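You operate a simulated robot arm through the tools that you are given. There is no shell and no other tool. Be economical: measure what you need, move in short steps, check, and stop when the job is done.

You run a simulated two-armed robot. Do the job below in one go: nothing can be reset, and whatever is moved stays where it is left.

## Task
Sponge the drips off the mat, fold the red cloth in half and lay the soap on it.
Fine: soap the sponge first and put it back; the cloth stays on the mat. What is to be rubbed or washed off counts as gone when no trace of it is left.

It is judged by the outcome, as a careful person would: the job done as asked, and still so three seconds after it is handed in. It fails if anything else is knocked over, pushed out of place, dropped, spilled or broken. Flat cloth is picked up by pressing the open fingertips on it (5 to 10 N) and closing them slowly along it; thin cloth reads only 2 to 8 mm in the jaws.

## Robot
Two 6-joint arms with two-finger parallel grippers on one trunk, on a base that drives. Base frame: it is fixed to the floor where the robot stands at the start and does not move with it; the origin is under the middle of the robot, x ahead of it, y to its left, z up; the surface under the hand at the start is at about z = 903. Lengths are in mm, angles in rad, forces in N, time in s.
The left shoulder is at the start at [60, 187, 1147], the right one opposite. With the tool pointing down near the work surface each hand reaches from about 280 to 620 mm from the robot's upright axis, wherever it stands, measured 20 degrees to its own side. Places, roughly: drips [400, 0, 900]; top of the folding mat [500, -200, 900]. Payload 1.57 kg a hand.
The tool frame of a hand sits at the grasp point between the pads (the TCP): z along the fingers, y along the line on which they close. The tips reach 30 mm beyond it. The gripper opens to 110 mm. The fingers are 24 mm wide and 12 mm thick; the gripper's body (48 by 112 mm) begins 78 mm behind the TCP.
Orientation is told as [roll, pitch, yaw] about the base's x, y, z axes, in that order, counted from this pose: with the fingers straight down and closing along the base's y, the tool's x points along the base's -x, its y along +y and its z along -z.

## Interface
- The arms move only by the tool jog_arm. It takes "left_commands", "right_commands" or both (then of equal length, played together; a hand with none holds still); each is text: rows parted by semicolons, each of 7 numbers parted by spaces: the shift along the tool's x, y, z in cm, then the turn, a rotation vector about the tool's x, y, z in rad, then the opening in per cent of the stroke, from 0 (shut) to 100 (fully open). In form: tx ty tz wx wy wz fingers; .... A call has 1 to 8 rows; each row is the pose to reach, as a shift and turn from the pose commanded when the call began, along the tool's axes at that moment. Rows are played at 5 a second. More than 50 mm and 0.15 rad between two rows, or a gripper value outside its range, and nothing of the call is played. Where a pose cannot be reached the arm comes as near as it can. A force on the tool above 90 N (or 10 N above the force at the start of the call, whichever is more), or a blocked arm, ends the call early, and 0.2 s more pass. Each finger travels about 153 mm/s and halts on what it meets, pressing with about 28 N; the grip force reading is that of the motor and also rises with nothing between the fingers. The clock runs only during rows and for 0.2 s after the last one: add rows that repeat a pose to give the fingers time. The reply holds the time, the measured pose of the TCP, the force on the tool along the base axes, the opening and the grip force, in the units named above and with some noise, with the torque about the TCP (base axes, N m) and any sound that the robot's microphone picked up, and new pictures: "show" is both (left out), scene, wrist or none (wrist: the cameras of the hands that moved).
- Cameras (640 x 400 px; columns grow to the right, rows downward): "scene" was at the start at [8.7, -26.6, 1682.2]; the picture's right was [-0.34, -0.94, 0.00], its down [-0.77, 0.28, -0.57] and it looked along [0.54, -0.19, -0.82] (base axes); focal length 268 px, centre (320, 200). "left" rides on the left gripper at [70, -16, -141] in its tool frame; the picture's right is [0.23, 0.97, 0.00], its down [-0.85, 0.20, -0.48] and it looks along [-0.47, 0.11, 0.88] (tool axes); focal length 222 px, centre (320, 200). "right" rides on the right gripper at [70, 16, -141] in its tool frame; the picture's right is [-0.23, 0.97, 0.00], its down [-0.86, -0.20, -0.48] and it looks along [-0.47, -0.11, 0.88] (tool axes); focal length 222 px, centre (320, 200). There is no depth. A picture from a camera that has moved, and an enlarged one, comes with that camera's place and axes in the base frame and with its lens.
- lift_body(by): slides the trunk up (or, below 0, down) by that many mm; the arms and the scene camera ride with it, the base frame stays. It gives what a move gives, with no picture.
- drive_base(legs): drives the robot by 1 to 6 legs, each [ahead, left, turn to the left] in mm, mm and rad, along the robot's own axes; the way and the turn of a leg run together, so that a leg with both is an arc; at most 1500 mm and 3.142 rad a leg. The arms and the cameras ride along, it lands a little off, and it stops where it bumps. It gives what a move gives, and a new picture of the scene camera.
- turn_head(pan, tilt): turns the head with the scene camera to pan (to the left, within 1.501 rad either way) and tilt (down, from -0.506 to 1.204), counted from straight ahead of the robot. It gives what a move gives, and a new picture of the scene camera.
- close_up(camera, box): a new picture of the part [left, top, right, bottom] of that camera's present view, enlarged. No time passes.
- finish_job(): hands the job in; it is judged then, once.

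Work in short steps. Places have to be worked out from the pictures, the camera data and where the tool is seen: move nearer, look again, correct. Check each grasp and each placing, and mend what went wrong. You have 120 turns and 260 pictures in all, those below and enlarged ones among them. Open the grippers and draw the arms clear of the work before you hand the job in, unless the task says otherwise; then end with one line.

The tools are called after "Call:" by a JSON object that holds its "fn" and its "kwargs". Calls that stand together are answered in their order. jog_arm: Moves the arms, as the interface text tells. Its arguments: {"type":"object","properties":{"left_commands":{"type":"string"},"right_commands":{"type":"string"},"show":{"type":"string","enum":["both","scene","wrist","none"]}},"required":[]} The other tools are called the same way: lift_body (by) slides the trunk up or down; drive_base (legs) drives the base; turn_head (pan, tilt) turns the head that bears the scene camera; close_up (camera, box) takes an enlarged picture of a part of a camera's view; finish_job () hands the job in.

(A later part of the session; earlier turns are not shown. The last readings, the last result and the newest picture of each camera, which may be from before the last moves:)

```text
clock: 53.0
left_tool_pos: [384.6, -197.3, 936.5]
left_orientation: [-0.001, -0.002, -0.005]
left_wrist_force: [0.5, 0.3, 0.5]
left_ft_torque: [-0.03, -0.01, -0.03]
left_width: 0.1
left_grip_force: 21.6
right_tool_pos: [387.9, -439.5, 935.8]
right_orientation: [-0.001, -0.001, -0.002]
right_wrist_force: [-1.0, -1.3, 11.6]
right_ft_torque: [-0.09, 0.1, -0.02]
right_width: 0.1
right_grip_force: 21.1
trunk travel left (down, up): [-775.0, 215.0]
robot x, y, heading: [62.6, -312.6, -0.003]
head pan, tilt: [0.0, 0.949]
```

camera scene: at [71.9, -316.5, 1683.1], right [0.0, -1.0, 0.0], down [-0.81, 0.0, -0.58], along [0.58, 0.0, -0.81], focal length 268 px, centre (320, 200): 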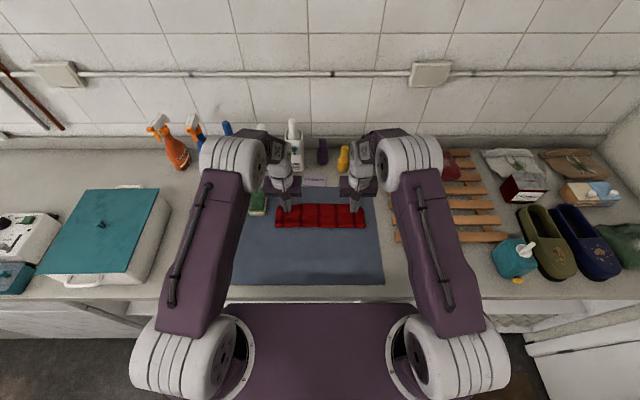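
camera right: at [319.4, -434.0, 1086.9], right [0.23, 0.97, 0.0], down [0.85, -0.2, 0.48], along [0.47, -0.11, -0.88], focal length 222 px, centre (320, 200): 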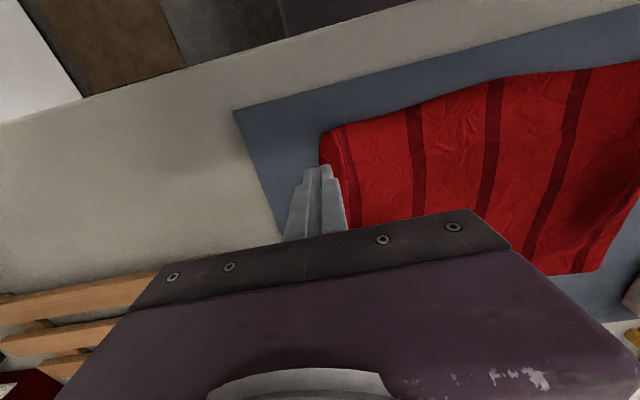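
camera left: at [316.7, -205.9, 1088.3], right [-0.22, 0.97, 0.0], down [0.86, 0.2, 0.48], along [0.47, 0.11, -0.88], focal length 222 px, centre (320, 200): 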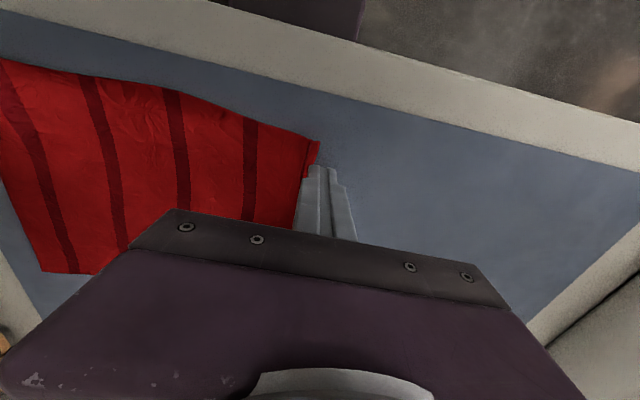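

Right presses at 11.6 N, left barely touches; I lower the left 2 mm and drag both outward slowly.

Call:
{"fn": "jog_arm", "kwargs": {"left_commands": "0 0 0.18 0 0 0 0; 0 0.5 0.18 0 0 0 0; 0 1 0.18 0 0 0 0; 0 1.5 0.18 0 0 0 0; 0 2.0 0.18 0 0 0 0; 0 2.6 0.18 0 0 0 0; 0 2.6 -0.6 0 0 0 0; 0 2.6 -4 0 0 0 0", "right_commands": "0 0 0 0 0 0 0; 0 -0.4 0 0 0 0 0; 0 -0.8 0 0 0 0 0; 0 -1.2 0 0 0 0 0; 0 -1.5 0 0 0 0 0; 0 -1.8 0 0 0 0 0; 0 -1.8 -0.6 0 0 0 0; 0 -1.8 -4 0 0 0 0", "show": "wrist"}}

Call:
{"fn": "close_up", "kwargs": {"camera": "left", "box": [180, 80, 380, 210]}}

Call:
{"fn": "close_up", "kwargs": {"camera": "right", "box": [260, 80, 460, 210]}}

```text
clock: 54.8
left_tool_pos: [384.1, -172.0, 978.0]
left_orientation: [-0.002, -0.002, -0.003]
left_wrist_force: [-0.8, -0.4, -0.6]
left_ft_torque: [0.0, -0.01, -0.02]
left_width: 0.0
left_grip_force: 21.6
right_tool_pos: [385.2, -455.9, 973.9]
right_orientation: [-0.001, -0.002, -0.003]
right_wrist_force: [-0.7, 0.5, 0.5]
right_ft_torque: [-0.03, -0.01, 0.03]
right_width: 0.2
right_grip_force: 21.3
trunk travel left (down, up): [-775.0, 215.0]
robot x, y, heading: [58.7, -318.0, -0.006]
head pan, tilt: [0.0, 0.949]
camera right: at [316.5, -438.5, 1116.1], right [0.23, 0.97, 0.0], down [0.85, -0.2, 0.48], along [0.47, -0.11, -0.88], focal length 222 px, centre (320, 200)
camera left: at [313.9, -188.0, 1119.1], right [-0.22, 0.97, 0.0], down [0.85, 0.2, 0.48], along [0.47, 0.11, -0.88], focal length 222 px, centre (320, 200)
```

right: 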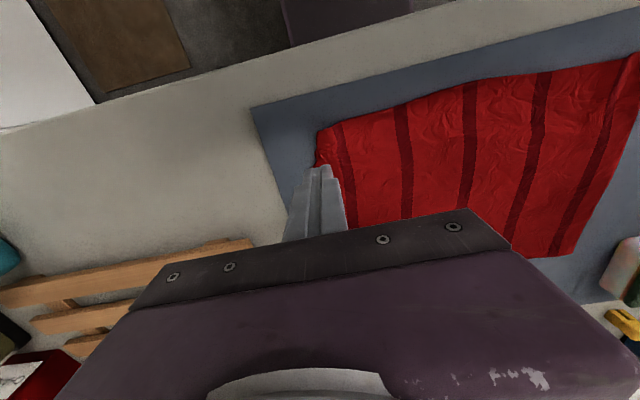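
left: 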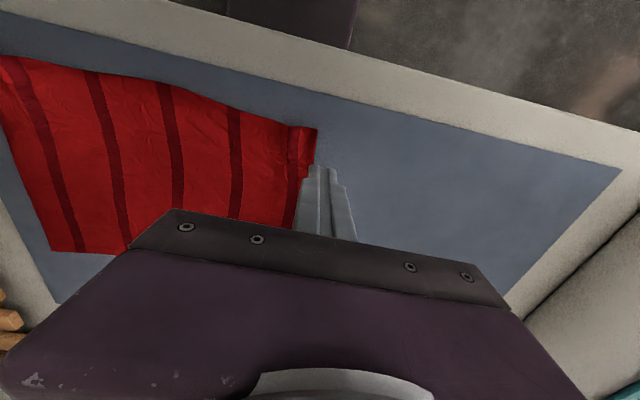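

```text
3.08 times, centred on (280, 145) of left
camera zoom: at [313.9, -188.0, 1119.1], right [-0.22, 0.97, 0.0], down [0.85, 0.2, 0.48], along [0.47, 0.11, -0.88], focal length 684 px, centre (443, 369)
```

zoom: 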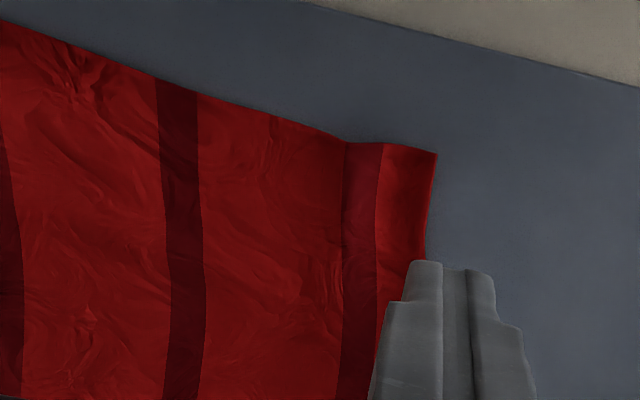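

```text
3.08 times, centred on (360, 145) of right
camera zoom: at [316.5, -438.5, 1116.1], right [0.23, 0.97, 0.0], down [0.85, -0.2, 0.48], along [0.47, -0.11, -0.88], focal length 684 px, centre (197, 369)
```

zoom: 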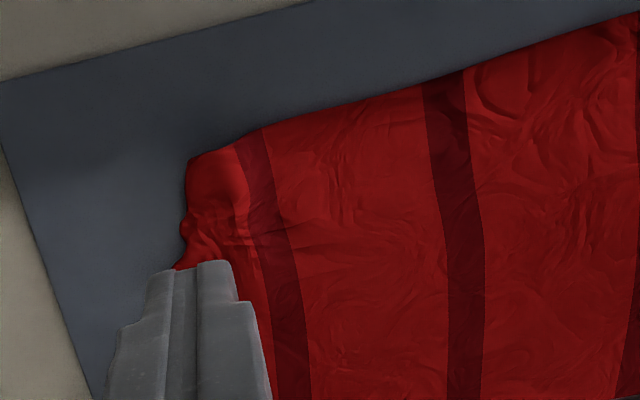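

The left corner is smooth; the right corner has a small tuck-under that lifting should free. The near edge is at x≈356; I hover both open hands so only ~10 mm of finger overlaps the hem (TCP x≈354).

Call:
{"fn": "jog_arm", "kwargs": {"left_commands": "1 -1 0 0 0 0 15; 2 -2.4 0 0 0 0 32; 3 -3.4 2 0 0 0 32; 3 -3.4 3.6 0 0 0 32; 3 -3.4 3.6 0 0 0 32", "right_commands": "1 1 0 0 0 0 15; 2 2.4 0 0 0 0 32; 3.1 3.1 2 0 0 0 32; 3.1 3.1 3.2 0 0 0 32; 3.1 3.1 3.2 0 0 0 32", "show": "none"}}

Call:
{"fn": "close_up", "kwargs": {"camera": "left", "box": [220, 100, 420, 230]}}

Call:
{"fn": "close_up", "kwargs": {"camera": "right", "box": [220, 100, 420, 230]}}

```text
clock: 56.0
left_tool_pos: [355.2, -205.6, 940.5]
left_orientation: [0.001, -0.002, -0.004]
left_wrist_force: [0.5, -0.3, -0.7]
left_ft_torque: [-0.01, 0.02, 0.02]
left_width: 35.3
left_grip_force: 0.1
right_tool_pos: [355.4, -425.8, 942.8]
right_orientation: [0.001, -0.002, -0.004]
right_wrist_force: [0.7, 0.6, -0.8]
right_ft_torque: [0.0, -0.03, -0.01]
right_width: 35.3
right_grip_force: 0.0
trunk travel left (down, up): [-775.0, 215.0]
robot x, y, heading: [57.4, -313.4, -0.007]
head pan, tilt: [0.0, 0.949]
```

```text
3.08 times, centred on (320, 165) of left
camera zoom: at [285.8, -221.8, 1082.7], right [-0.22, 0.97, 0.0], down [0.85, 0.2, 0.48], along [0.47, 0.11, -0.88], focal length 684 px, centre (320, 308)
```

zoom: 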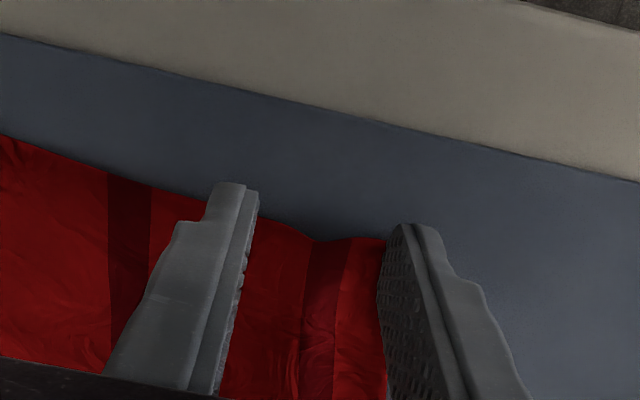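

```text
3.08 times, centred on (320, 165) of right
camera zoom: at [287.0, -409.0, 1084.7], right [0.23, 0.97, 0.0], down [0.85, -0.2, 0.48], along [0.47, -0.11, -0.88], focal length 684 px, centre (320, 308)
```

zoom: 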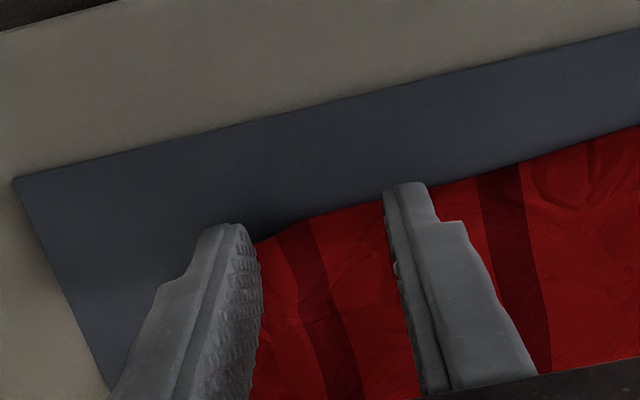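

Overlap is a bit large and both outer fingers are at the corners. I shift left 8 mm and right 7 mm inward, back a little, and touch down.

Call:
{"fn": "jog_arm", "kwargs": {"left_commands": "0.3 -0.8 0 0 0 0 32; 0.3 -0.8 0.4 0 0 0 32; 0.3 -0.8 0.6 0 0 0 32; 0.3 -0.8 0.6 0 0 0 32", "right_commands": "0.6 0.7 0 0 0 0 32; 0.6 0.7 0.5 0 0 0 32; 0.6 0.7 0.75 0 0 0 32; 0.6 0.7 0.75 0 0 0 32", "show": "none"}}

```text
clock: 57.0
left_tool_pos: [352.3, -213.9, 933.8]
left_orientation: [-0.001, -0.001, -0.003]
left_wrist_force: [-0.8, -0.5, 6.2]
left_ft_torque: [0.0, -0.01, 0.01]
left_width: 35.3
left_grip_force: 0.0
right_tool_pos: [350.7, -420.7, 936.4]
right_orientation: [0.0, -0.001, -0.002]
right_wrist_force: [1.1, -0.6, 0.8]
right_ft_torque: [0.0, -0.01, -0.02]
right_width: 35.2
right_grip_force: 0.1
trunk travel left (down, up): [-775.0, 215.0]
robot x, y, heading: [58.6, -316.2, -0.01]
head pan, tilt: [0.0, 0.949]
```

Left at 6 N; right needs ~1.8 mm more. I press and start closing slowly.

Call:
{"fn": "jog_arm", "kwargs": {"left_commands": "0 0 0.04 0 0 0 32; 0 0 0.04 0 0 0 32", "right_commands": "0 0 0.17 0 0 0 32; 0 0 0.17 0 0 0 32", "show": "none"}}

```text
clock: 57.6
left_tool_pos: [351.7, -213.9, 934.8]
left_orientation: [0.001, -0.003, -0.003]
left_wrist_force: [3.0, 0.5, 4.3]
left_ft_torque: [0.03, -0.11, 0.0]
left_width: 35.2
left_grip_force: 0.1
right_tool_pos: [351.1, -420.2, 934.4]
right_orientation: [0.0, -0.001, -0.003]
right_wrist_force: [1.0, -3.2, 18.8]
right_ft_torque: [-0.29, -0.18, 0.05]
right_width: 35.5
right_grip_force: 0.2
trunk travel left (down, up): [-775.0, 215.0]
robot x, y, heading: [57.4, -313.2, -0.002]
head pan, tilt: [0.0, 0.949]
```

Call:
{"fn": "jog_arm", "kwargs": {"left_commands": "0 0 0.04 0 0 0 29; 0 0 0.04 0 0 0 25; 0 0 0.04 0 0 0 21; 0 0 0.04 0 0 0 17; 0 0 0.04 0 0 0 13; 0 0 0.04 0 0 0 9; 0 0 0.04 0 0 0 4; 0 0 0.04 0 0 0 0", "right_commands": "0 0 -0.06 0 0 0 29; 0 0 -0.06 0 0 0 25; 0 0 -0.06 0 0 0 21; 0 0 -0.06 0 0 0 17; 0 0 -0.06 0 0 0 13; 0 0 -0.06 0 0 0 9; 0 0 -0.06 0 0 0 4; 0 0 -0.06 0 0 0 0", "show": "none"}}

Call:
{"fn": "close_up", "kwargs": {"camera": "left", "box": [220, 100, 420, 230]}}

Call:
{"fn": "close_up", "kwargs": {"camera": "right", "box": [220, 100, 420, 230]}}

```text
clock: 59.4
left_tool_pos: [351.7, -213.1, 933.5]
left_orientation: [-0.001, -0.003, -0.003]
left_wrist_force: [1.8, 0.0, 24.3]
left_ft_torque: [0.02, -0.26, -0.01]
left_width: 2.4
left_grip_force: 24.2
right_tool_pos: [350.0, -420.3, 934.9]
right_orientation: [-0.001, -0.002, -0.001]
right_wrist_force: [-0.4, 3.6, 5.7]
right_ft_torque: [0.08, -0.05, 0.05]
right_width: 2.0
right_grip_force: 24.1
trunk travel left (down, up): [-775.0, 215.0]
robot x, y, heading: [56.3, -314.3, -0.006]
head pan, tilt: [0.0, 0.949]
```

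```text
3.08 times, centred on (320, 165) of left
camera zoom: at [281.1, -229.3, 1076.6], right [-0.22, 0.97, 0.0], down [0.85, 0.2, 0.48], along [0.47, 0.11, -0.88], focal length 684 px, centre (320, 308)
```

zoom: 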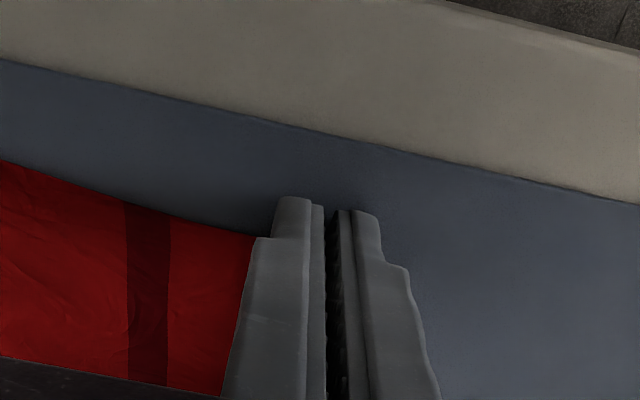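

```text
3.08 times, centred on (320, 165) of right
camera zoom: at [280.1, -402.6, 1076.5], right [0.23, 0.97, 0.0], down [0.85, -0.2, 0.48], along [0.47, -0.11, -0.88], focal length 684 px, centre (320, 308)
```

zoom: 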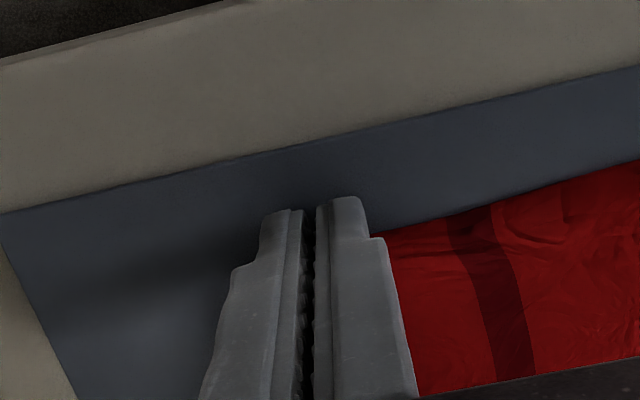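

Both hold the hem (2.4 and 2.0 mm) near the very edge. I lift and swing halfway.

Call:
{"fn": "jog_arm", "kwargs": {"left_commands": "0 0 -1.5 0 0 0 0; -0.8 0 -4 0 0 0 0; -2.2 0 -6.4 0 0 0 0; -4.5 0 -8.6 0 0 0 0; -7.9 0 -10 0 0 0 0; -7.9 0 -10 0 0 0 0", "right_commands": "0 0 -1.5 0 0 0 0; -0.8 0 -4 0 0 0 0; -2.2 0 -6.4 0 0 0 0; -4.5 0 -8.6 0 0 0 0; -7.9 0 -10 0 0 0 0; -7.9 0 -10 0 0 0 0", "show": "wrist"}}

Call:
{"fn": "close_up", "kwargs": {"camera": "scene", "box": [240, 180, 400, 280]}}

```text
clock: 60.8
left_tool_pos: [429.0, -213.6, 1035.6]
left_orientation: [-0.001, 0.0, -0.003]
left_wrist_force: [0.5, 0.3, 0.0]
left_ft_torque: [-0.05, -0.01, -0.02]
left_width: 1.9
left_grip_force: 23.7
right_tool_pos: [431.2, -420.5, 1033.5]
right_orientation: [-0.001, 0.0, -0.005]
right_wrist_force: [0.2, 1.5, -0.1]
right_ft_torque: [0.01, 0.01, -0.01]
right_width: 1.7
right_grip_force: 23.6
trunk travel left (down, up): [-775.0, 215.0]
robot x, y, heading: [58.3, -312.9, -0.005]
head pan, tilt: [0.0, 0.949]
camera right: at [360.6, -403.3, 1175.1], right [0.23, 0.97, 0.0], down [0.85, -0.2, 0.48], along [0.47, -0.11, -0.88], focal length 222 px, centre (320, 200)
camera left: at [360.3, -231.0, 1177.5], right [-0.22, 0.97, 0.0], down [0.86, 0.2, 0.48], along [0.47, 0.11, -0.88], focal length 222 px, centre (320, 200)
```

right: 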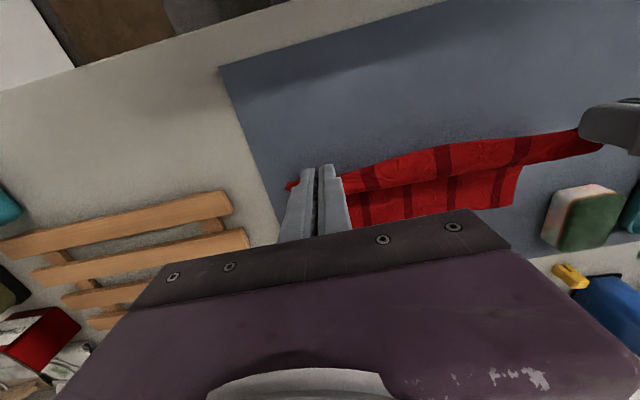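
left: 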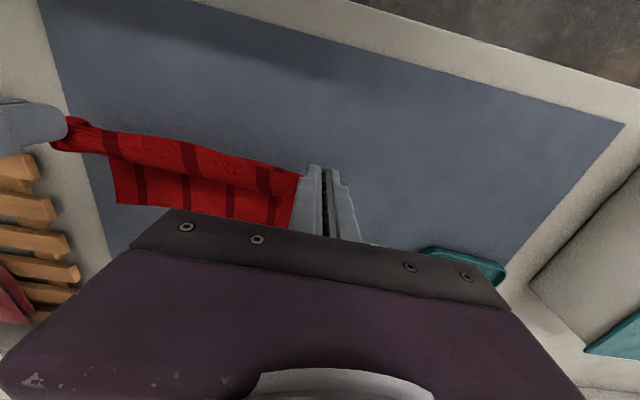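

```text
4.00 times, centred on (320, 230) of scene
camera zoom: at [71.5, -316.5, 1683.1], right [0.0, -1.0, 0.0], down [-0.81, 0.0, -0.58], along [0.58, 0.0, -0.81], focal length 1071 px, centre (320, 80)
```

zoom: 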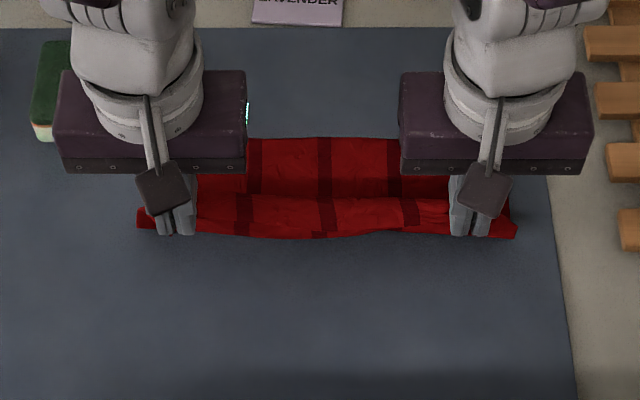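

Clean swing: edge straight and the corners spread. I complete the arc and lower it to just above the lower layer.

Call:
{"fn": "jog_arm", "kwargs": {"left_commands": "-3.8 0 0 0 0 0 0; -7.4 0 1 0 0 0 0; -10.2 0 3.4 0 0 0 0; -11.8 0 6.2 0 0 0 0; -12.3 0 8.4 0 0 0 0; -12.3 0 8.4 0 0 0 0", "right_commands": "-3.8 0 0 0 0 0 0; -7.4 0 1 0 0 0 0; -10.2 0 3.4 0 0 0 0; -11.8 0 6.2 0 0 0 0; -12.3 0 8.4 0 0 0 0; -12.3 0 8.4 0 0 0 0", "show": "wrist"}}

Call:
{"fn": "close_up", "kwargs": {"camera": "scene", "box": [240, 170, 400, 270]}}

Call:
{"fn": "close_up", "kwargs": {"camera": "left", "box": [60, 80, 400, 250]}}

```text
clock: 62.2
left_tool_pos: [551.9, -212.9, 949.7]
left_orientation: [0.0, -0.002, -0.005]
left_wrist_force: [-0.4, -1.2, -0.2]
left_ft_torque: [-0.04, 0.0, -0.01]
left_width: 1.8
left_grip_force: 23.5
right_tool_pos: [553.1, -420.3, 949.7]
right_orientation: [0.001, -0.001, -0.003]
right_wrist_force: [-1.1, 1.6, 0.3]
right_ft_torque: [0.04, 0.03, 0.08]
right_width: 1.8
right_grip_force: 23.7
trunk travel left (down, up): [-775.0, 215.0]
robot x, y, heading: [58.1, -310.4, 0.001]
head pan, tilt: [0.0, 0.949]
camera right: at [483.7, -403.6, 1092.1], right [0.23, 0.97, 0.0], down [0.85, -0.2, 0.48], along [0.47, -0.11, -0.88], focal length 222 px, centre (320, 200)
camera left: at [482.7, -230.0, 1092.3], right [-0.22, 0.97, 0.0], down [0.86, 0.2, 0.48], along [0.47, 0.11, -0.88], focal length 222 px, centre (320, 200)
```

right: 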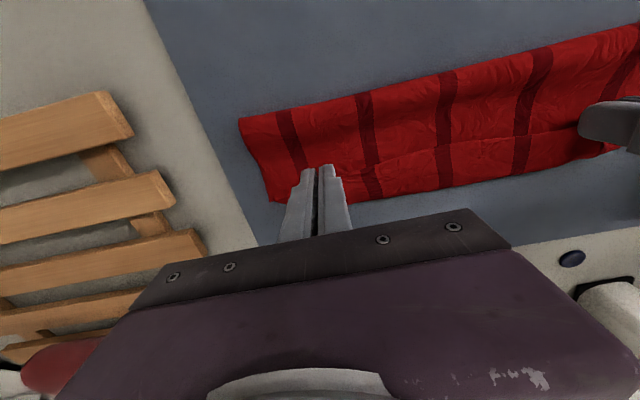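
left: 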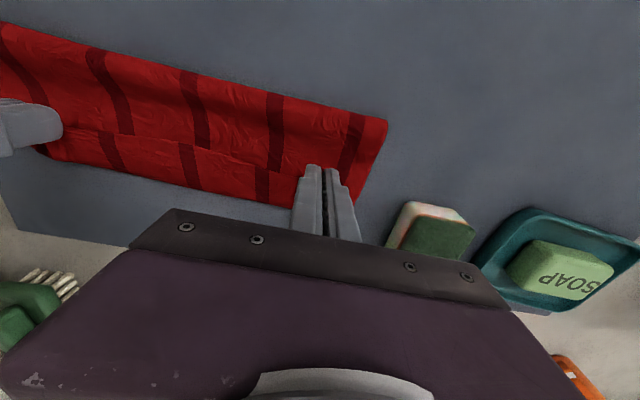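

```text
4.00 times, centred on (320, 220) of scene
camera zoom: at [71.2, -316.6, 1683.1], right [0.0, -1.0, 0.0], down [-0.81, 0.0, -0.58], along [0.58, 0.0, -0.81], focal length 1071 px, centre (320, 120)
```

zoom: 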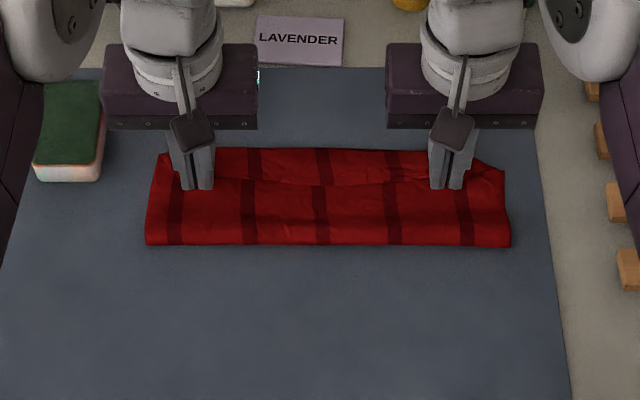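

```text
1.88 times, centred on (230, 165) of left
camera zoom: at [482.7, -230.0, 1092.3], right [-0.22, 0.97, 0.0], down [0.86, 0.2, 0.48], along [0.47, 0.11, -0.88], focal length 418 px, centre (489, 266)
```

zoom: 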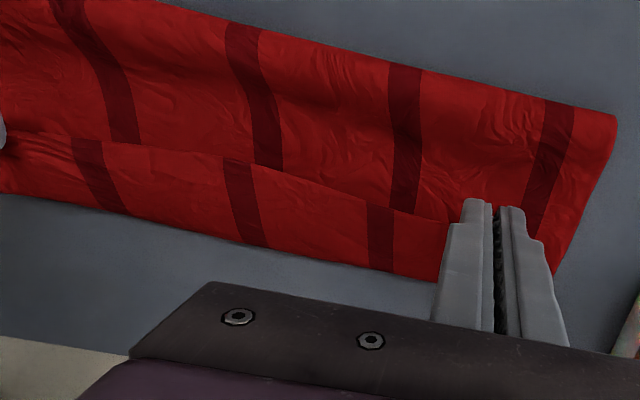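

I need to understand the layering at the far side before releasing; I enlarge the right wrist view and the scene's right end.

Call:
{"fn": "close_up", "kwargs": {"camera": "right", "box": [220, 70, 480, 230]}}

Call:
{"fn": "close_up", "kwargs": {"camera": "scene", "box": [335, 195, 385, 240]}}

Call:
{"fn": "close_up", "kwargs": {"camera": "scene", "box": [270, 195, 320, 240]}}

```text
2.46 times, centred on (350, 150) of right
camera zoom: at [483.7, -403.6, 1092.1], right [0.23, 0.97, 0.0], down [0.85, -0.2, 0.48], along [0.47, -0.11, -0.88], focal length 547 px, centre (246, 323)
```

zoom: 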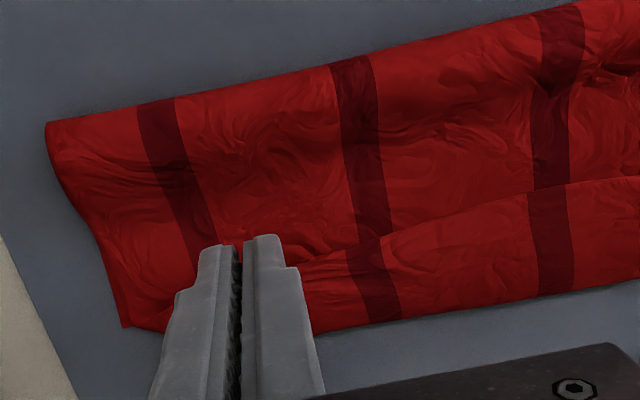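

```text
8.89 times, centred on (360, 218) of scene
camera zoom: at [71.2, -316.6, 1683.1], right [0.0, -1.0, 0.0], down [-0.81, 0.0, -0.58], along [0.58, 0.0, -0.81], focal length 2379 px, centre (-36, 44)
```

zoom: 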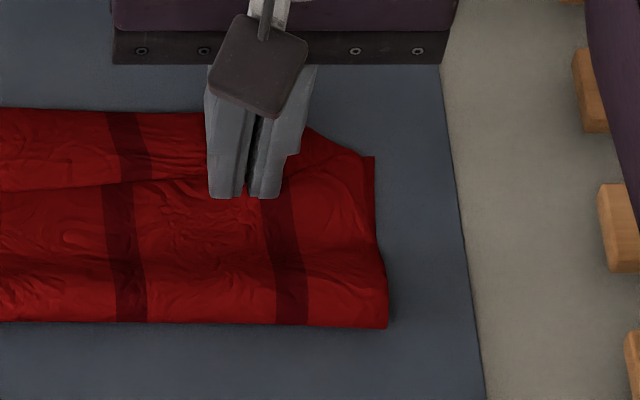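

```text
8.89 times, centred on (295, 218) of scene
camera zoom: at [71.2, -316.6, 1683.1], right [0.0, -1.0, 0.0], down [-0.81, 0.0, -0.58], along [0.58, 0.0, -0.81], focal length 2379 px, centre (542, 44)
```

zoom: 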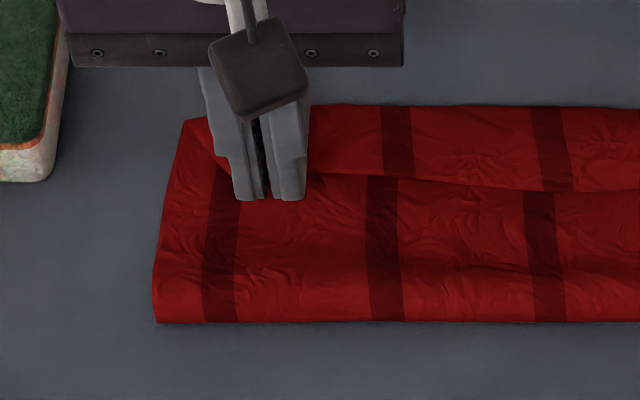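

The visible line is the hem turned back on top: the swing radius was too large for how far the ruck sticks out, so the fold line crept forward to ~488. I swing back holding the hem so the lower half re-lays, then repeat with a smaller radius.

Call:
{"fn": "jog_arm", "kwargs": {"left_commands": "1.2 0 -3.5 0 0 0 0; 3.7 0 -6.5 0 0 0 0; 7.7 0 -8 0 0 0 0; 11.2 0 -7.5 0 0 0 0; 14.2 0 -5.5 0 0 0 0; 16.8 0 -2.5 0 0 0 0; 17.5 0 -1.5 0 0 0 0; 17.5 0 -1.5 0 0 0 0", "right_commands": "1.2 0 -3.5 0 0 0 0; 3.7 0 -6.5 0 0 0 0; 7.7 0 -8 0 0 0 0; 11.2 0 -7.5 0 0 0 0; 14.2 0 -5.5 0 0 0 0; 16.8 0 -2.5 0 0 0 0; 17.5 0 -1.5 0 0 0 0; 17.5 0 -1.5 0 0 0 0", "show": "wrist"}}

Call:
{"fn": "close_up", "kwargs": {"camera": "scene", "box": [240, 190, 400, 290]}}

```text
clock: 64.0
left_tool_pos: [378.3, -213.5, 964.0]
left_orientation: [0.0, -0.001, -0.004]
left_wrist_force: [-0.3, -0.6, -0.7]
left_ft_torque: [-0.01, -0.01, 0.0]
left_width: 1.6
left_grip_force: 23.1
right_tool_pos: [378.7, -418.9, 964.8]
right_orientation: [0.001, 0.0, -0.004]
right_wrist_force: [0.3, 0.5, -0.9]
right_ft_torque: [0.03, 0.01, -0.03]
right_width: 1.9
right_grip_force: 23.4
trunk travel left (down, up): [-775.0, 215.0]
robot x, y, heading: [59.3, -314.3, -0.003]
head pan, tilt: [0.0, 0.949]
camera right: at [309.3, -401.6, 1107.4], right [0.23, 0.97, 0.0], down [0.85, -0.2, 0.48], along [0.47, -0.11, -0.88], focal length 222 px, centre (320, 200)
camera left: at [308.9, -229.9, 1107.3], right [-0.22, 0.97, 0.0], down [0.86, 0.2, 0.48], along [0.47, 0.11, -0.88], focal length 222 px, centre (320, 200)
```

right: 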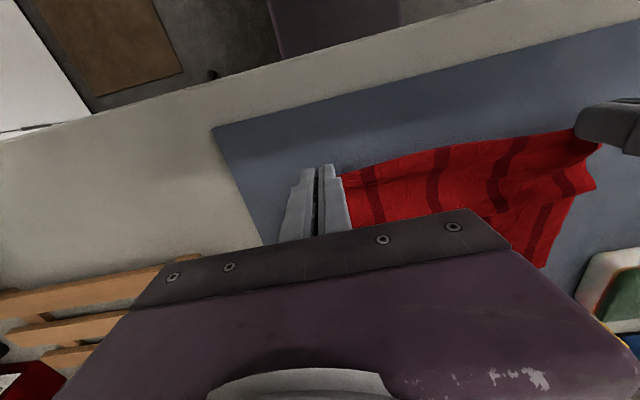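
left: 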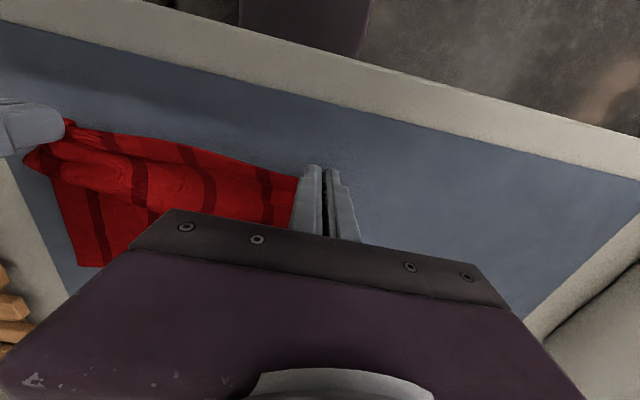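

```text
4.00 times, centred on (320, 240) of scene
camera zoom: at [71.8, -316.5, 1683.1], right [0.0, -1.0, 0.0], down [-0.81, 0.0, -0.58], along [0.58, 0.0, -0.81], focal length 1071 px, centre (320, 40)
```

zoom: 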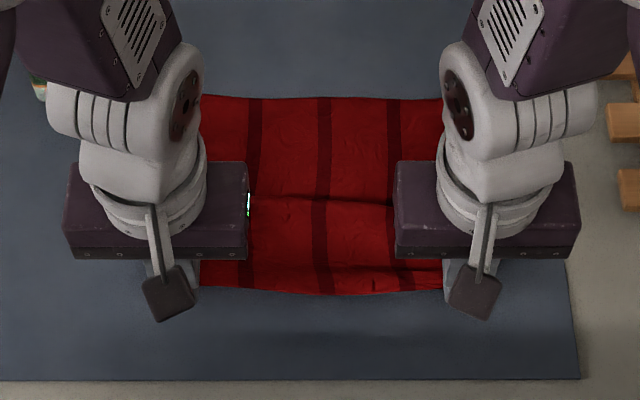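

The crease now is at x≈470, near the cloth's middle. I swing forward again with radius ~80 mm.

Call:
{"fn": "jog_arm", "kwargs": {"left_commands": "-2.2 0 -3.6 0 0 0 0; -4.7 0 -4.8 0 0 0 0; -8.7 0 -5 0 0 0 0; -12.2 0 -3.2 0 0 0 0; -14.3 0 -0.5 0 0 0 0; -15.1 0 1.9 0 0 0 0; -15.1 0 1.9 0 0 0 0", "right_commands": "-2.2 0 -3.6 0 0 0 0; -4.7 0 -4.8 0 0 0 0; -8.7 0 -5 0 0 0 0; -12.2 0 -3.2 0 0 0 0; -14.3 0 -0.5 0 0 0 0; -15.1 0 1.9 0 0 0 0; -15.1 0 1.9 0 0 0 0", "show": "wrist"}}

Call:
{"fn": "close_up", "kwargs": {"camera": "scene", "box": [240, 170, 400, 270]}}

```text
clock: 65.6
left_tool_pos: [529.3, -215.3, 946.2]
left_orientation: [-0.001, 0.001, -0.003]
left_wrist_force: [-1.0, -1.0, 0.0]
left_ft_torque: [-0.06, -0.02, -0.04]
left_width: 1.9
left_grip_force: 23.5
right_tool_pos: [527.8, -420.4, 945.3]
right_orientation: [0.001, 0.0, -0.002]
right_wrist_force: [-0.3, 0.5, -0.1]
right_ft_torque: [0.03, -0.01, 0.04]
right_width: 1.6
right_grip_force: 23.7
trunk travel left (down, up): [-775.0, 215.0]
robot x, y, heading: [60.2, -313.2, 0.002]
head pan, tilt: [0.0, 0.949]
camera right: at [458.3, -403.4, 1087.6], right [0.23, 0.97, 0.0], down [0.85, -0.2, 0.48], along [0.47, -0.11, -0.88], focal length 222 px, centre (320, 200)
camera left: at [459.6, -231.9, 1089.2], right [-0.22, 0.97, 0.0], down [0.86, 0.2, 0.48], along [0.47, 0.11, -0.88], focal length 222 px, centre (320, 200)
```

right: 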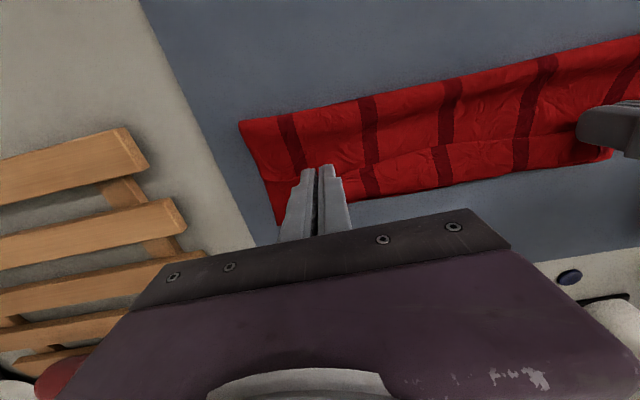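
left: 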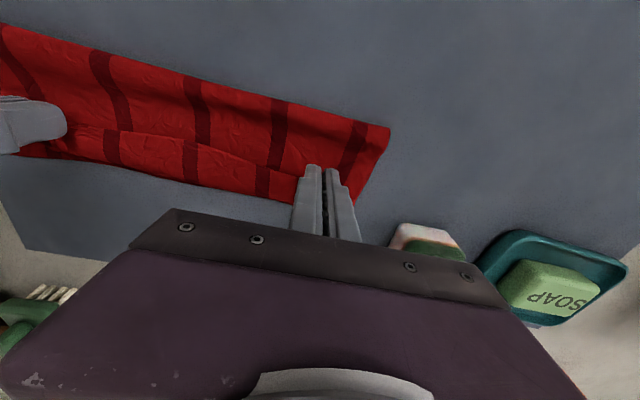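

```text
4.00 times, centred on (320, 220) of scene
camera zoom: at [71.1, -316.5, 1683.1], right [0.0, -1.0, 0.0], down [-0.81, 0.0, -0.58], along [0.58, 0.0, -0.81], focal length 1071 px, centre (320, 120)
```

zoom: 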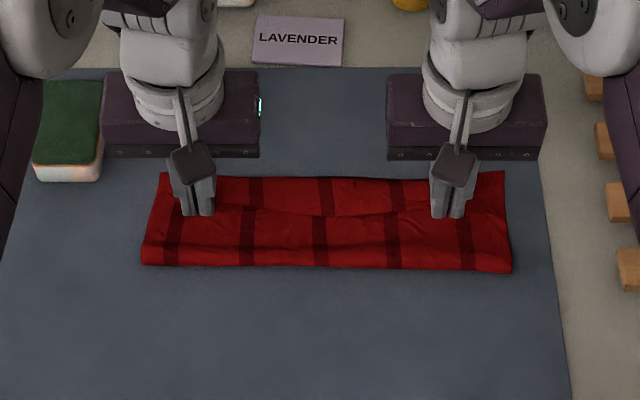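

Now the lower half's far edge is visible at x≈570 and the fold at ≈475. I advance the hem to TCP x≈560, lower it, open and lift, then look.

Call:
{"fn": "jog_arm", "kwargs": {"left_commands": "-1.5 0 0 0 0 0 0; -3.1 0 0.2 0 0 0 0; -3.1 0 0.6 0 0 0 0; -3.1 0 0.6 0 0 0 12; -3.1 0 0.5 0 0 0 30; -3.1 0 0.5 0 0 0 30; -3.1 0 -2 0 0 0 30; -3.1 0 -6 0 0 0 30", "right_commands": "-1.5 0 0 0 0 0 0; -3.1 0 0.2 0 0 0 0; -3.1 0 0.6 0 0 0 0; -3.1 0 0.6 0 0 0 12; -3.1 0 0.5 0 0 0 30; -3.1 0 0.5 0 0 0 30; -3.1 0 -2 0 0 0 30; -3.1 0 -6 0 0 0 30", "show": "none"}}

Call:
{"fn": "jog_arm", "kwargs": {"left_commands": "3 2 -2 0 0 0 30; 6 5 -3 0 0 0 30; 6 5 -3 0 0 0 30", "right_commands": "3 -2 -2 0 0 0 30; 6 -5 -3 0 0 0 30; 6 -5 -3 0 0 0 30", "show": "wrist"}}

Call:
{"fn": "close_up", "kwargs": {"camera": "scene", "box": [240, 170, 400, 270]}}

```text
clock: 67.4
left_tool_pos: [561.2, -213.8, 1006.0]
left_orientation: [0.0, -0.001, -0.002]
left_wrist_force: [0.7, 0.9, -0.4]
left_ft_torque: [-0.04, -0.04, -0.02]
left_width: 33.1
left_grip_force: 0.1
right_tool_pos: [557.8, -418.5, 1007.7]
right_orientation: [0.001, -0.003, -0.003]
right_wrist_force: [0.0, 0.2, -0.6]
right_ft_torque: [0.0, -0.02, 0.03]
right_width: 33.1
right_grip_force: 0.1
trunk travel left (down, up): [-775.0, 215.0]
robot x, y, heading: [55.3, -312.3, -0.006]
head pan, tilt: [0.0, 0.949]
```

```text
clock: 68.2
left_tool_pos: [502.0, -162.7, 1031.8]
left_orientation: [0.0, 0.003, -0.005]
left_wrist_force: [1.4, -0.2, -0.9]
left_ft_torque: [-0.01, 0.02, 0.0]
left_width: 33.3
left_grip_force: 0.1
right_tool_pos: [502.1, -469.4, 1034.3]
right_orientation: [0.001, 0.001, -0.001]
right_wrist_force: [-0.2, 0.1, 0.1]
right_ft_torque: [0.0, 0.03, 0.01]
right_width: 33.1
right_grip_force: 0.0
trunk travel left (down, up): [-775.0, 215.0]
robot x, y, heading: [57.9, -315.0, -0.004]
head pan, tilt: [0.0, 0.949]
camera right: at [434.1, -453.3, 1177.2], right [0.23, 0.97, 0.0], down [0.86, -0.2, 0.48], along [0.46, -0.11, -0.88], focal length 222 px, centre (320, 200)
camera left: at [432.5, -178.5, 1175.4], right [-0.22, 0.97, 0.0], down [0.86, 0.2, 0.48], along [0.46, 0.11, -0.88], focal length 222 px, centre (320, 200)
```

right: 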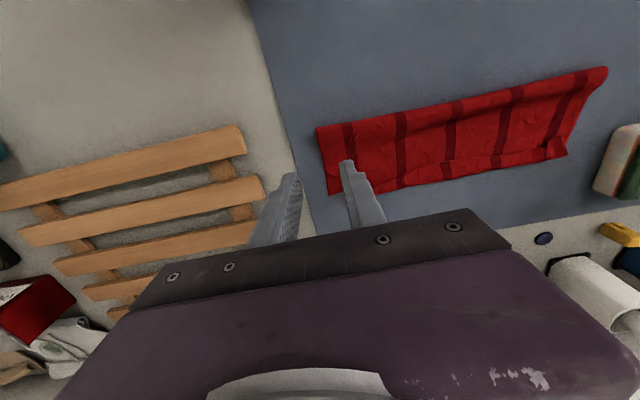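
left: 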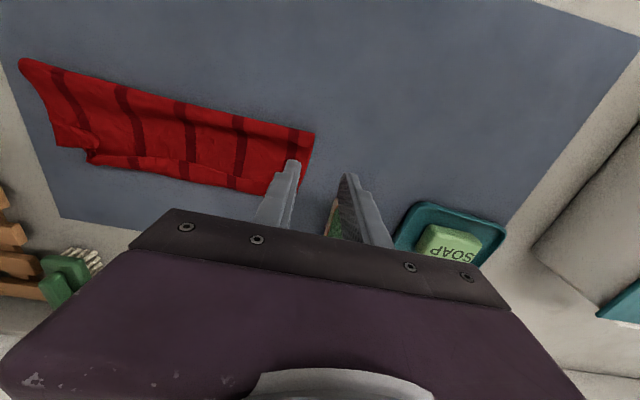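

```text
4.00 times, centred on (320, 220) of scene
camera zoom: at [75.8, -316.6, 1683.1], right [0.0, -1.0, 0.0], down [-0.81, 0.0, -0.58], along [0.58, 0.0, -0.81], focal length 1071 px, centre (320, 120)
```

zoom: 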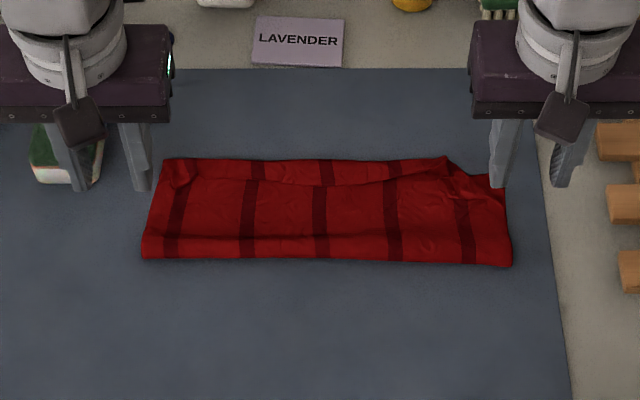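

Released. I enlarge to see how the far edge lies.

Call:
{"fn": "close_up", "kwargs": {"camera": "scene", "box": [275, 200, 375, 240]}}

Call:
{"fn": "close_up", "kwargs": {"camera": "left", "box": [10, 40, 330, 220]}}

Call:
{"fn": "close_up", "kwargs": {"camera": "right", "box": [300, 50, 620, 220]}}

```text
6.40 times, centred on (325, 220) of scene
camera zoom: at [75.8, -316.6, 1683.1], right [0.0, -1.0, 0.0], down [-0.81, 0.0, -0.58], along [0.58, 0.0, -0.81], focal length 1713 px, centre (288, 72)
```

zoom: 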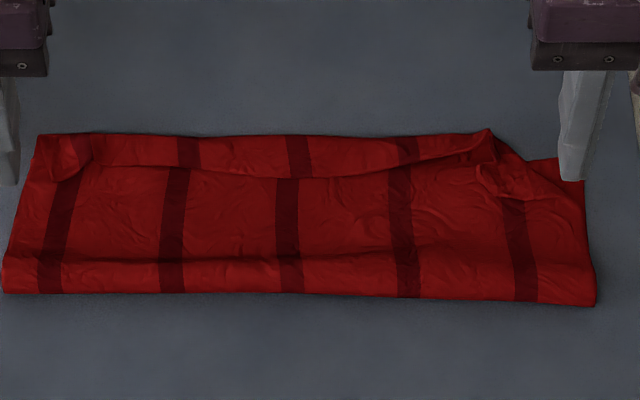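

```text
2.00 times, centred on (170, 130) of left
camera zoom: at [432.5, -178.5, 1175.4], right [-0.22, 0.97, 0.0], down [0.86, 0.2, 0.48], along [0.46, 0.11, -0.88], focal length 444 px, centre (620, 340)
```

zoom: 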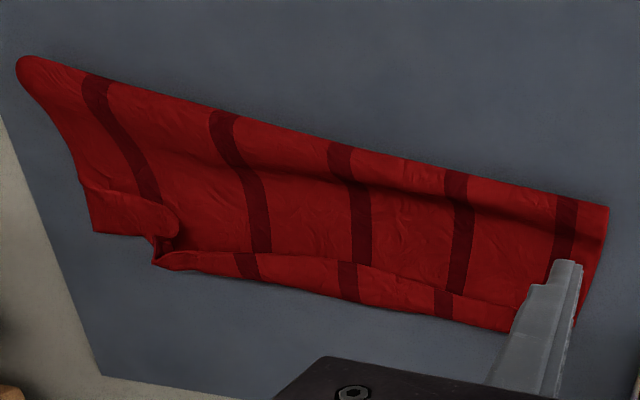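

```text
2.00 times, centred on (460, 135) of right
camera zoom: at [434.1, -453.3, 1177.2], right [0.23, 0.97, 0.0], down [0.86, -0.2, 0.48], along [0.46, -0.11, -0.88], focal length 444 px, centre (40, 330)
```

zoom: 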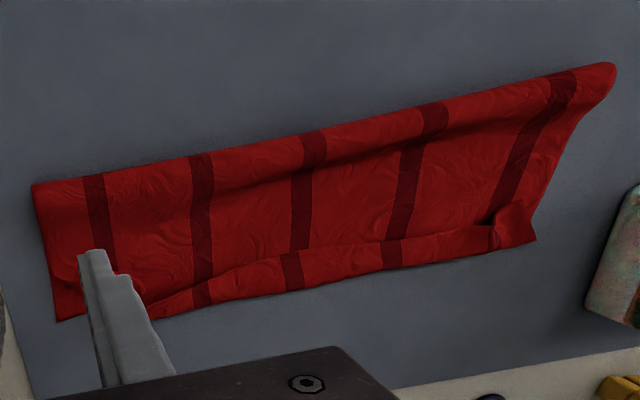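

It is clear now: a ~28 mm flap of the upper layer is turned back on top (its edge at x≈557, bend at ≈585). I'll stroke that flap forward with spread fingertips pressed lightly on it; first hover above it.

Call:
{"fn": "jog_arm", "kwargs": {"left_commands": "-2.2 -1.4 2 0 0 0 55; -4.4 -2.8 4 0 0 0 55; -6.4 -4.2 6.5 0 0 0 55; -6.4 -4.2 8.5 0 0 0 55; -6.4 -4.2 8.5 0 0 0 55", "right_commands": "-2.2 1.8 2 0 0 0 55; -4.4 3.6 4 0 0 0 55; -6.4 5.4 6.5 0 0 0 55; -6.4 5.4 8.7 0 0 0 55; -6.4 5.4 8.7 0 0 0 55", "show": "none"}}

Call:
{"fn": "close_up", "kwargs": {"camera": "left", "box": [60, 80, 400, 250]}}

Call:
{"fn": "close_up", "kwargs": {"camera": "right", "box": [230, 80, 570, 250]}}

```text
clock: 69.4
left_tool_pos: [565.2, -205.2, 950.0]
left_orientation: [-0.001, 0.0, -0.004]
left_wrist_force: [-1.2, 0.3, 0.2]
left_ft_torque: [-0.01, 0.01, -0.01]
left_width: 60.5
left_grip_force: 0.1
right_tool_pos: [564.2, -413.7, 948.3]
right_orientation: [0.001, 0.0, -0.003]
right_wrist_force: [-0.5, 0.0, 0.4]
right_ft_torque: [0.02, 0.03, 0.03]
right_width: 60.4
right_grip_force: 0.0
trunk travel left (down, up): [-775.0, 215.0]
robot x, y, heading: [60.5, -315.9, -0.005]
head pan, tilt: [0.0, 0.949]
```

```text
1.88 times, centred on (230, 165) of left
camera zoom: at [496.1, -222.1, 1092.5], right [-0.22, 0.97, 0.0], down [0.86, 0.2, 0.48], along [0.47, 0.11, -0.88], focal length 418 px, centre (489, 266)
```

zoom: 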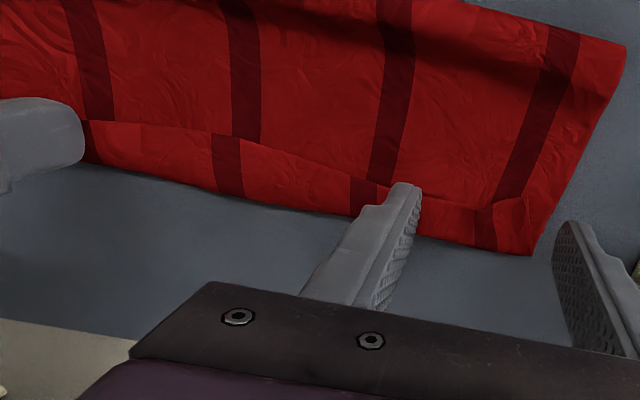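

```text
1.88 times, centred on (400, 165) of right
camera zoom: at [495.2, -396.9, 1090.7], right [0.23, 0.97, 0.0], down [0.85, -0.2, 0.48], along [0.47, -0.11, -0.88], focal length 418 px, centre (169, 266)
```

zoom: 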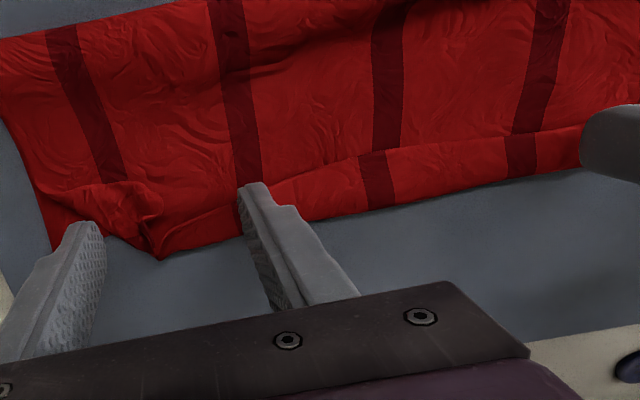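

The fingers line up with the flap; I narrow the openings to stay on the cloth, and touch down.

Call:
{"fn": "jog_arm", "kwargs": {"left_commands": "0.2 -0.8 0 0 0 0 38; 0.2 -0.8 0.7 0 0 0 38; 0.2 -0.8 1.2 0 0 0 38; 0.2 -0.8 1.2 0 0 0 38", "right_commands": "0 0.3 0 0 0 0 38; 0 0.3 0.7 0 0 0 38; 0 0.3 1.1 0 0 0 38; 0 0.3 1.1 0 0 0 38", "show": "none"}}

```text
clock: 70.4
left_tool_pos: [562.6, -214.8, 937.5]
left_orientation: [0.0, 0.0, -0.002]
left_wrist_force: [-1.0, 0.1, 0.7]
left_ft_torque: [0.0, 0.01, 0.02]
left_width: 42.0
left_grip_force: 0.0
right_tool_pos: [563.6, -411.9, 936.9]
right_orientation: [0.001, 0.0, -0.002]
right_wrist_force: [-1.3, 0.1, 1.9]
right_ft_torque: [0.06, -0.01, 0.04]
right_width: 41.6
right_grip_force: 0.0
trunk travel left (down, up): [-775.0, 215.0]
robot x, y, heading: [60.2, -312.6, -0.004]
head pan, tilt: [0.0, 0.949]
```

Light contact. I press ~1.5 mm further and stroke forward 60 mm slowly.

Call:
{"fn": "jog_arm", "kwargs": {"left_commands": "0 0 0.15 0 0 0 38; -0.8 0 0.15 0 0 0 38; -1.7 0 0.15 0 0 0 38; -2.6 0 0.15 0 0 0 38; -3.5 0 0.15 0 0 0 38; -4.5 0 0.15 0 0 0 38; -5.5 0 0.15 0 0 0 38", "right_commands": "0 0 0.12 0 0 0 38; -0.8 0 0.12 0 0 0 38; -1.7 0 0.12 0 0 0 38; -2.6 0 0.12 0 0 0 38; -3.5 0 0.12 0 0 0 38; -4.5 0 0.12 0 0 0 38; -5.5 0 0.12 0 0 0 38", "show": "none"}}

Call:
{"fn": "close_up", "kwargs": {"camera": "scene", "box": [260, 180, 380, 240]}}

```text
clock: 72.0
left_tool_pos: [618.3, -215.1, 937.7]
left_orientation: [0.001, 0.0, -0.001]
left_wrist_force: [-0.8, 1.1, -0.1]
left_ft_torque: [-0.04, 0.0, 0.02]
left_width: 41.9
left_grip_force: 0.0
right_tool_pos: [621.9, -412.7, 935.3]
right_orientation: [0.001, 0.0, -0.001]
right_wrist_force: [0.7, 0.3, 0.1]
right_ft_torque: [-0.03, 0.0, -0.02]
right_width: 42.0
right_grip_force: 0.0
trunk travel left (down, up): [-775.0, 215.0]
robot x, y, heading: [58.0, -313.7, -0.004]
head pan, tilt: [0.0, 0.949]
```

```text
5.33 times, centred on (320, 210) of scene
camera zoom: at [73.2, -316.6, 1683.1], right [0.0, -1.0, 0.0], down [-0.81, 0.0, -0.58], along [0.58, 0.0, -0.81], focal length 1428 px, centre (320, 147)
```

zoom: 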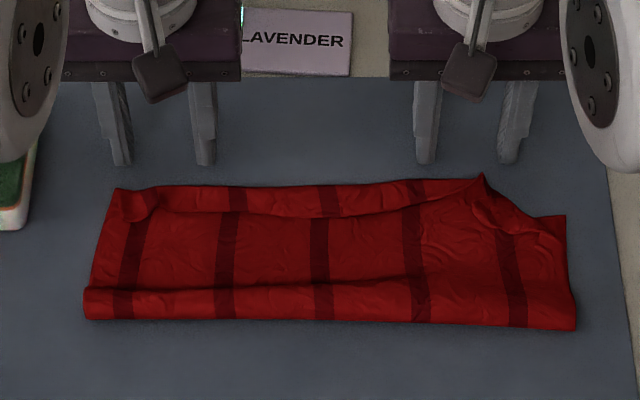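

The stroke slid over with almost no load. I lift, return and press to a real 6–8 N first.

Call:
{"fn": "jog_arm", "kwargs": {"left_commands": "0 0 -2 0 0 0 38; 3 0 -2.5 0 0 0 38; 5.2 0 -2 0 0 0 38; 5.2 0 0.2 0 0 0 38; 5.2 0 0.2 0 0 0 38", "right_commands": "0 0 -2 0 0 0 38; 3 0 -2.5 0 0 0 38; 5.4 0 -2 0 0 0 38; 5.4 0 0.1 0 0 0 38; 5.4 0 0.1 0 0 0 38", "show": "none"}}

```text
clock: 73.2
left_tool_pos: [565.5, -214.6, 935.9]
left_orientation: [0.0, -0.004, -0.005]
left_wrist_force: [0.7, -0.1, 3.3]
left_ft_torque: [0.09, -0.04, -0.06]
left_width: 41.4
left_grip_force: 0.0
right_tool_pos: [565.2, -412.1, 935.3]
right_orientation: [0.0, -0.001, -0.002]
right_wrist_force: [-0.5, -0.4, 4.1]
right_ft_torque: [-0.09, -0.05, 0.02]
right_width: 41.9
right_grip_force: 0.0
trunk travel left (down, up): [-775.0, 215.0]
robot x, y, heading: [58.2, -314.0, -0.0]
head pan, tilt: [0.0, 0.949]
```

3–4 N; I press 1 mm more and stroke forward, watching partway.

Call:
{"fn": "jog_arm", "kwargs": {"left_commands": "0 0 0.1 0 0 0 38; -0.5 0 0.12 0 0 0 38; -1 0 0.14 0 0 0 38; -1.5 0 0.16 0 0 0 38; -2.0 0 0.18 0 0 0 38; -2.5 0 0.2 0 0 0 38", "right_commands": "0 0 0.1 0 0 0 38; -0.5 0 0.12 0 0 0 38; -1 0 0.14 0 0 0 38; -1.5 0 0.16 0 0 0 38; -2.0 0 0.18 0 0 0 38; -2.5 0 0.2 0 0 0 38", "show": "none"}}

Call:
{"fn": "close_up", "kwargs": {"camera": "scene", "box": [260, 180, 380, 240]}}

```text
clock: 74.6
left_tool_pos: [587.6, -214.2, 933.9]
left_orientation: [-0.001, -0.003, -0.001]
left_wrist_force: [-10.0, 0.9, 21.4]
left_ft_torque: [0.24, 0.09, 0.09]
left_width: 41.7
left_grip_force: 0.1
right_tool_pos: [586.5, -412.6, 935.3]
right_orientation: [0.0, -0.002, -0.002]
right_wrist_force: [-0.4, 1.3, 1.2]
right_ft_torque: [-0.01, 0.02, -0.02]
right_width: 41.7
right_grip_force: 0.1
trunk travel left (down, up): [-775.0, 215.0]
robot x, y, heading: [57.9, -312.5, -0.002]
head pan, tilt: [0.0, 0.949]
```

```text
5.33 times, centred on (320, 210) of scene
camera zoom: at [66.0, -317.4, 1683.2], right [0.0, -1.0, 0.0], down [-0.81, 0.0, -0.59], along [0.59, 0.0, -0.81], focal length 1428 px, centre (320, 147)
```

zoom: 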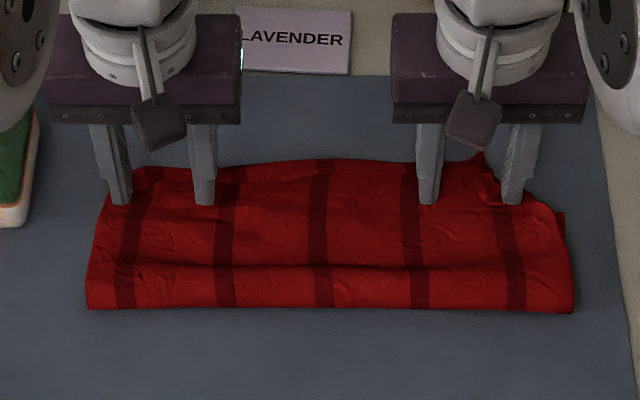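

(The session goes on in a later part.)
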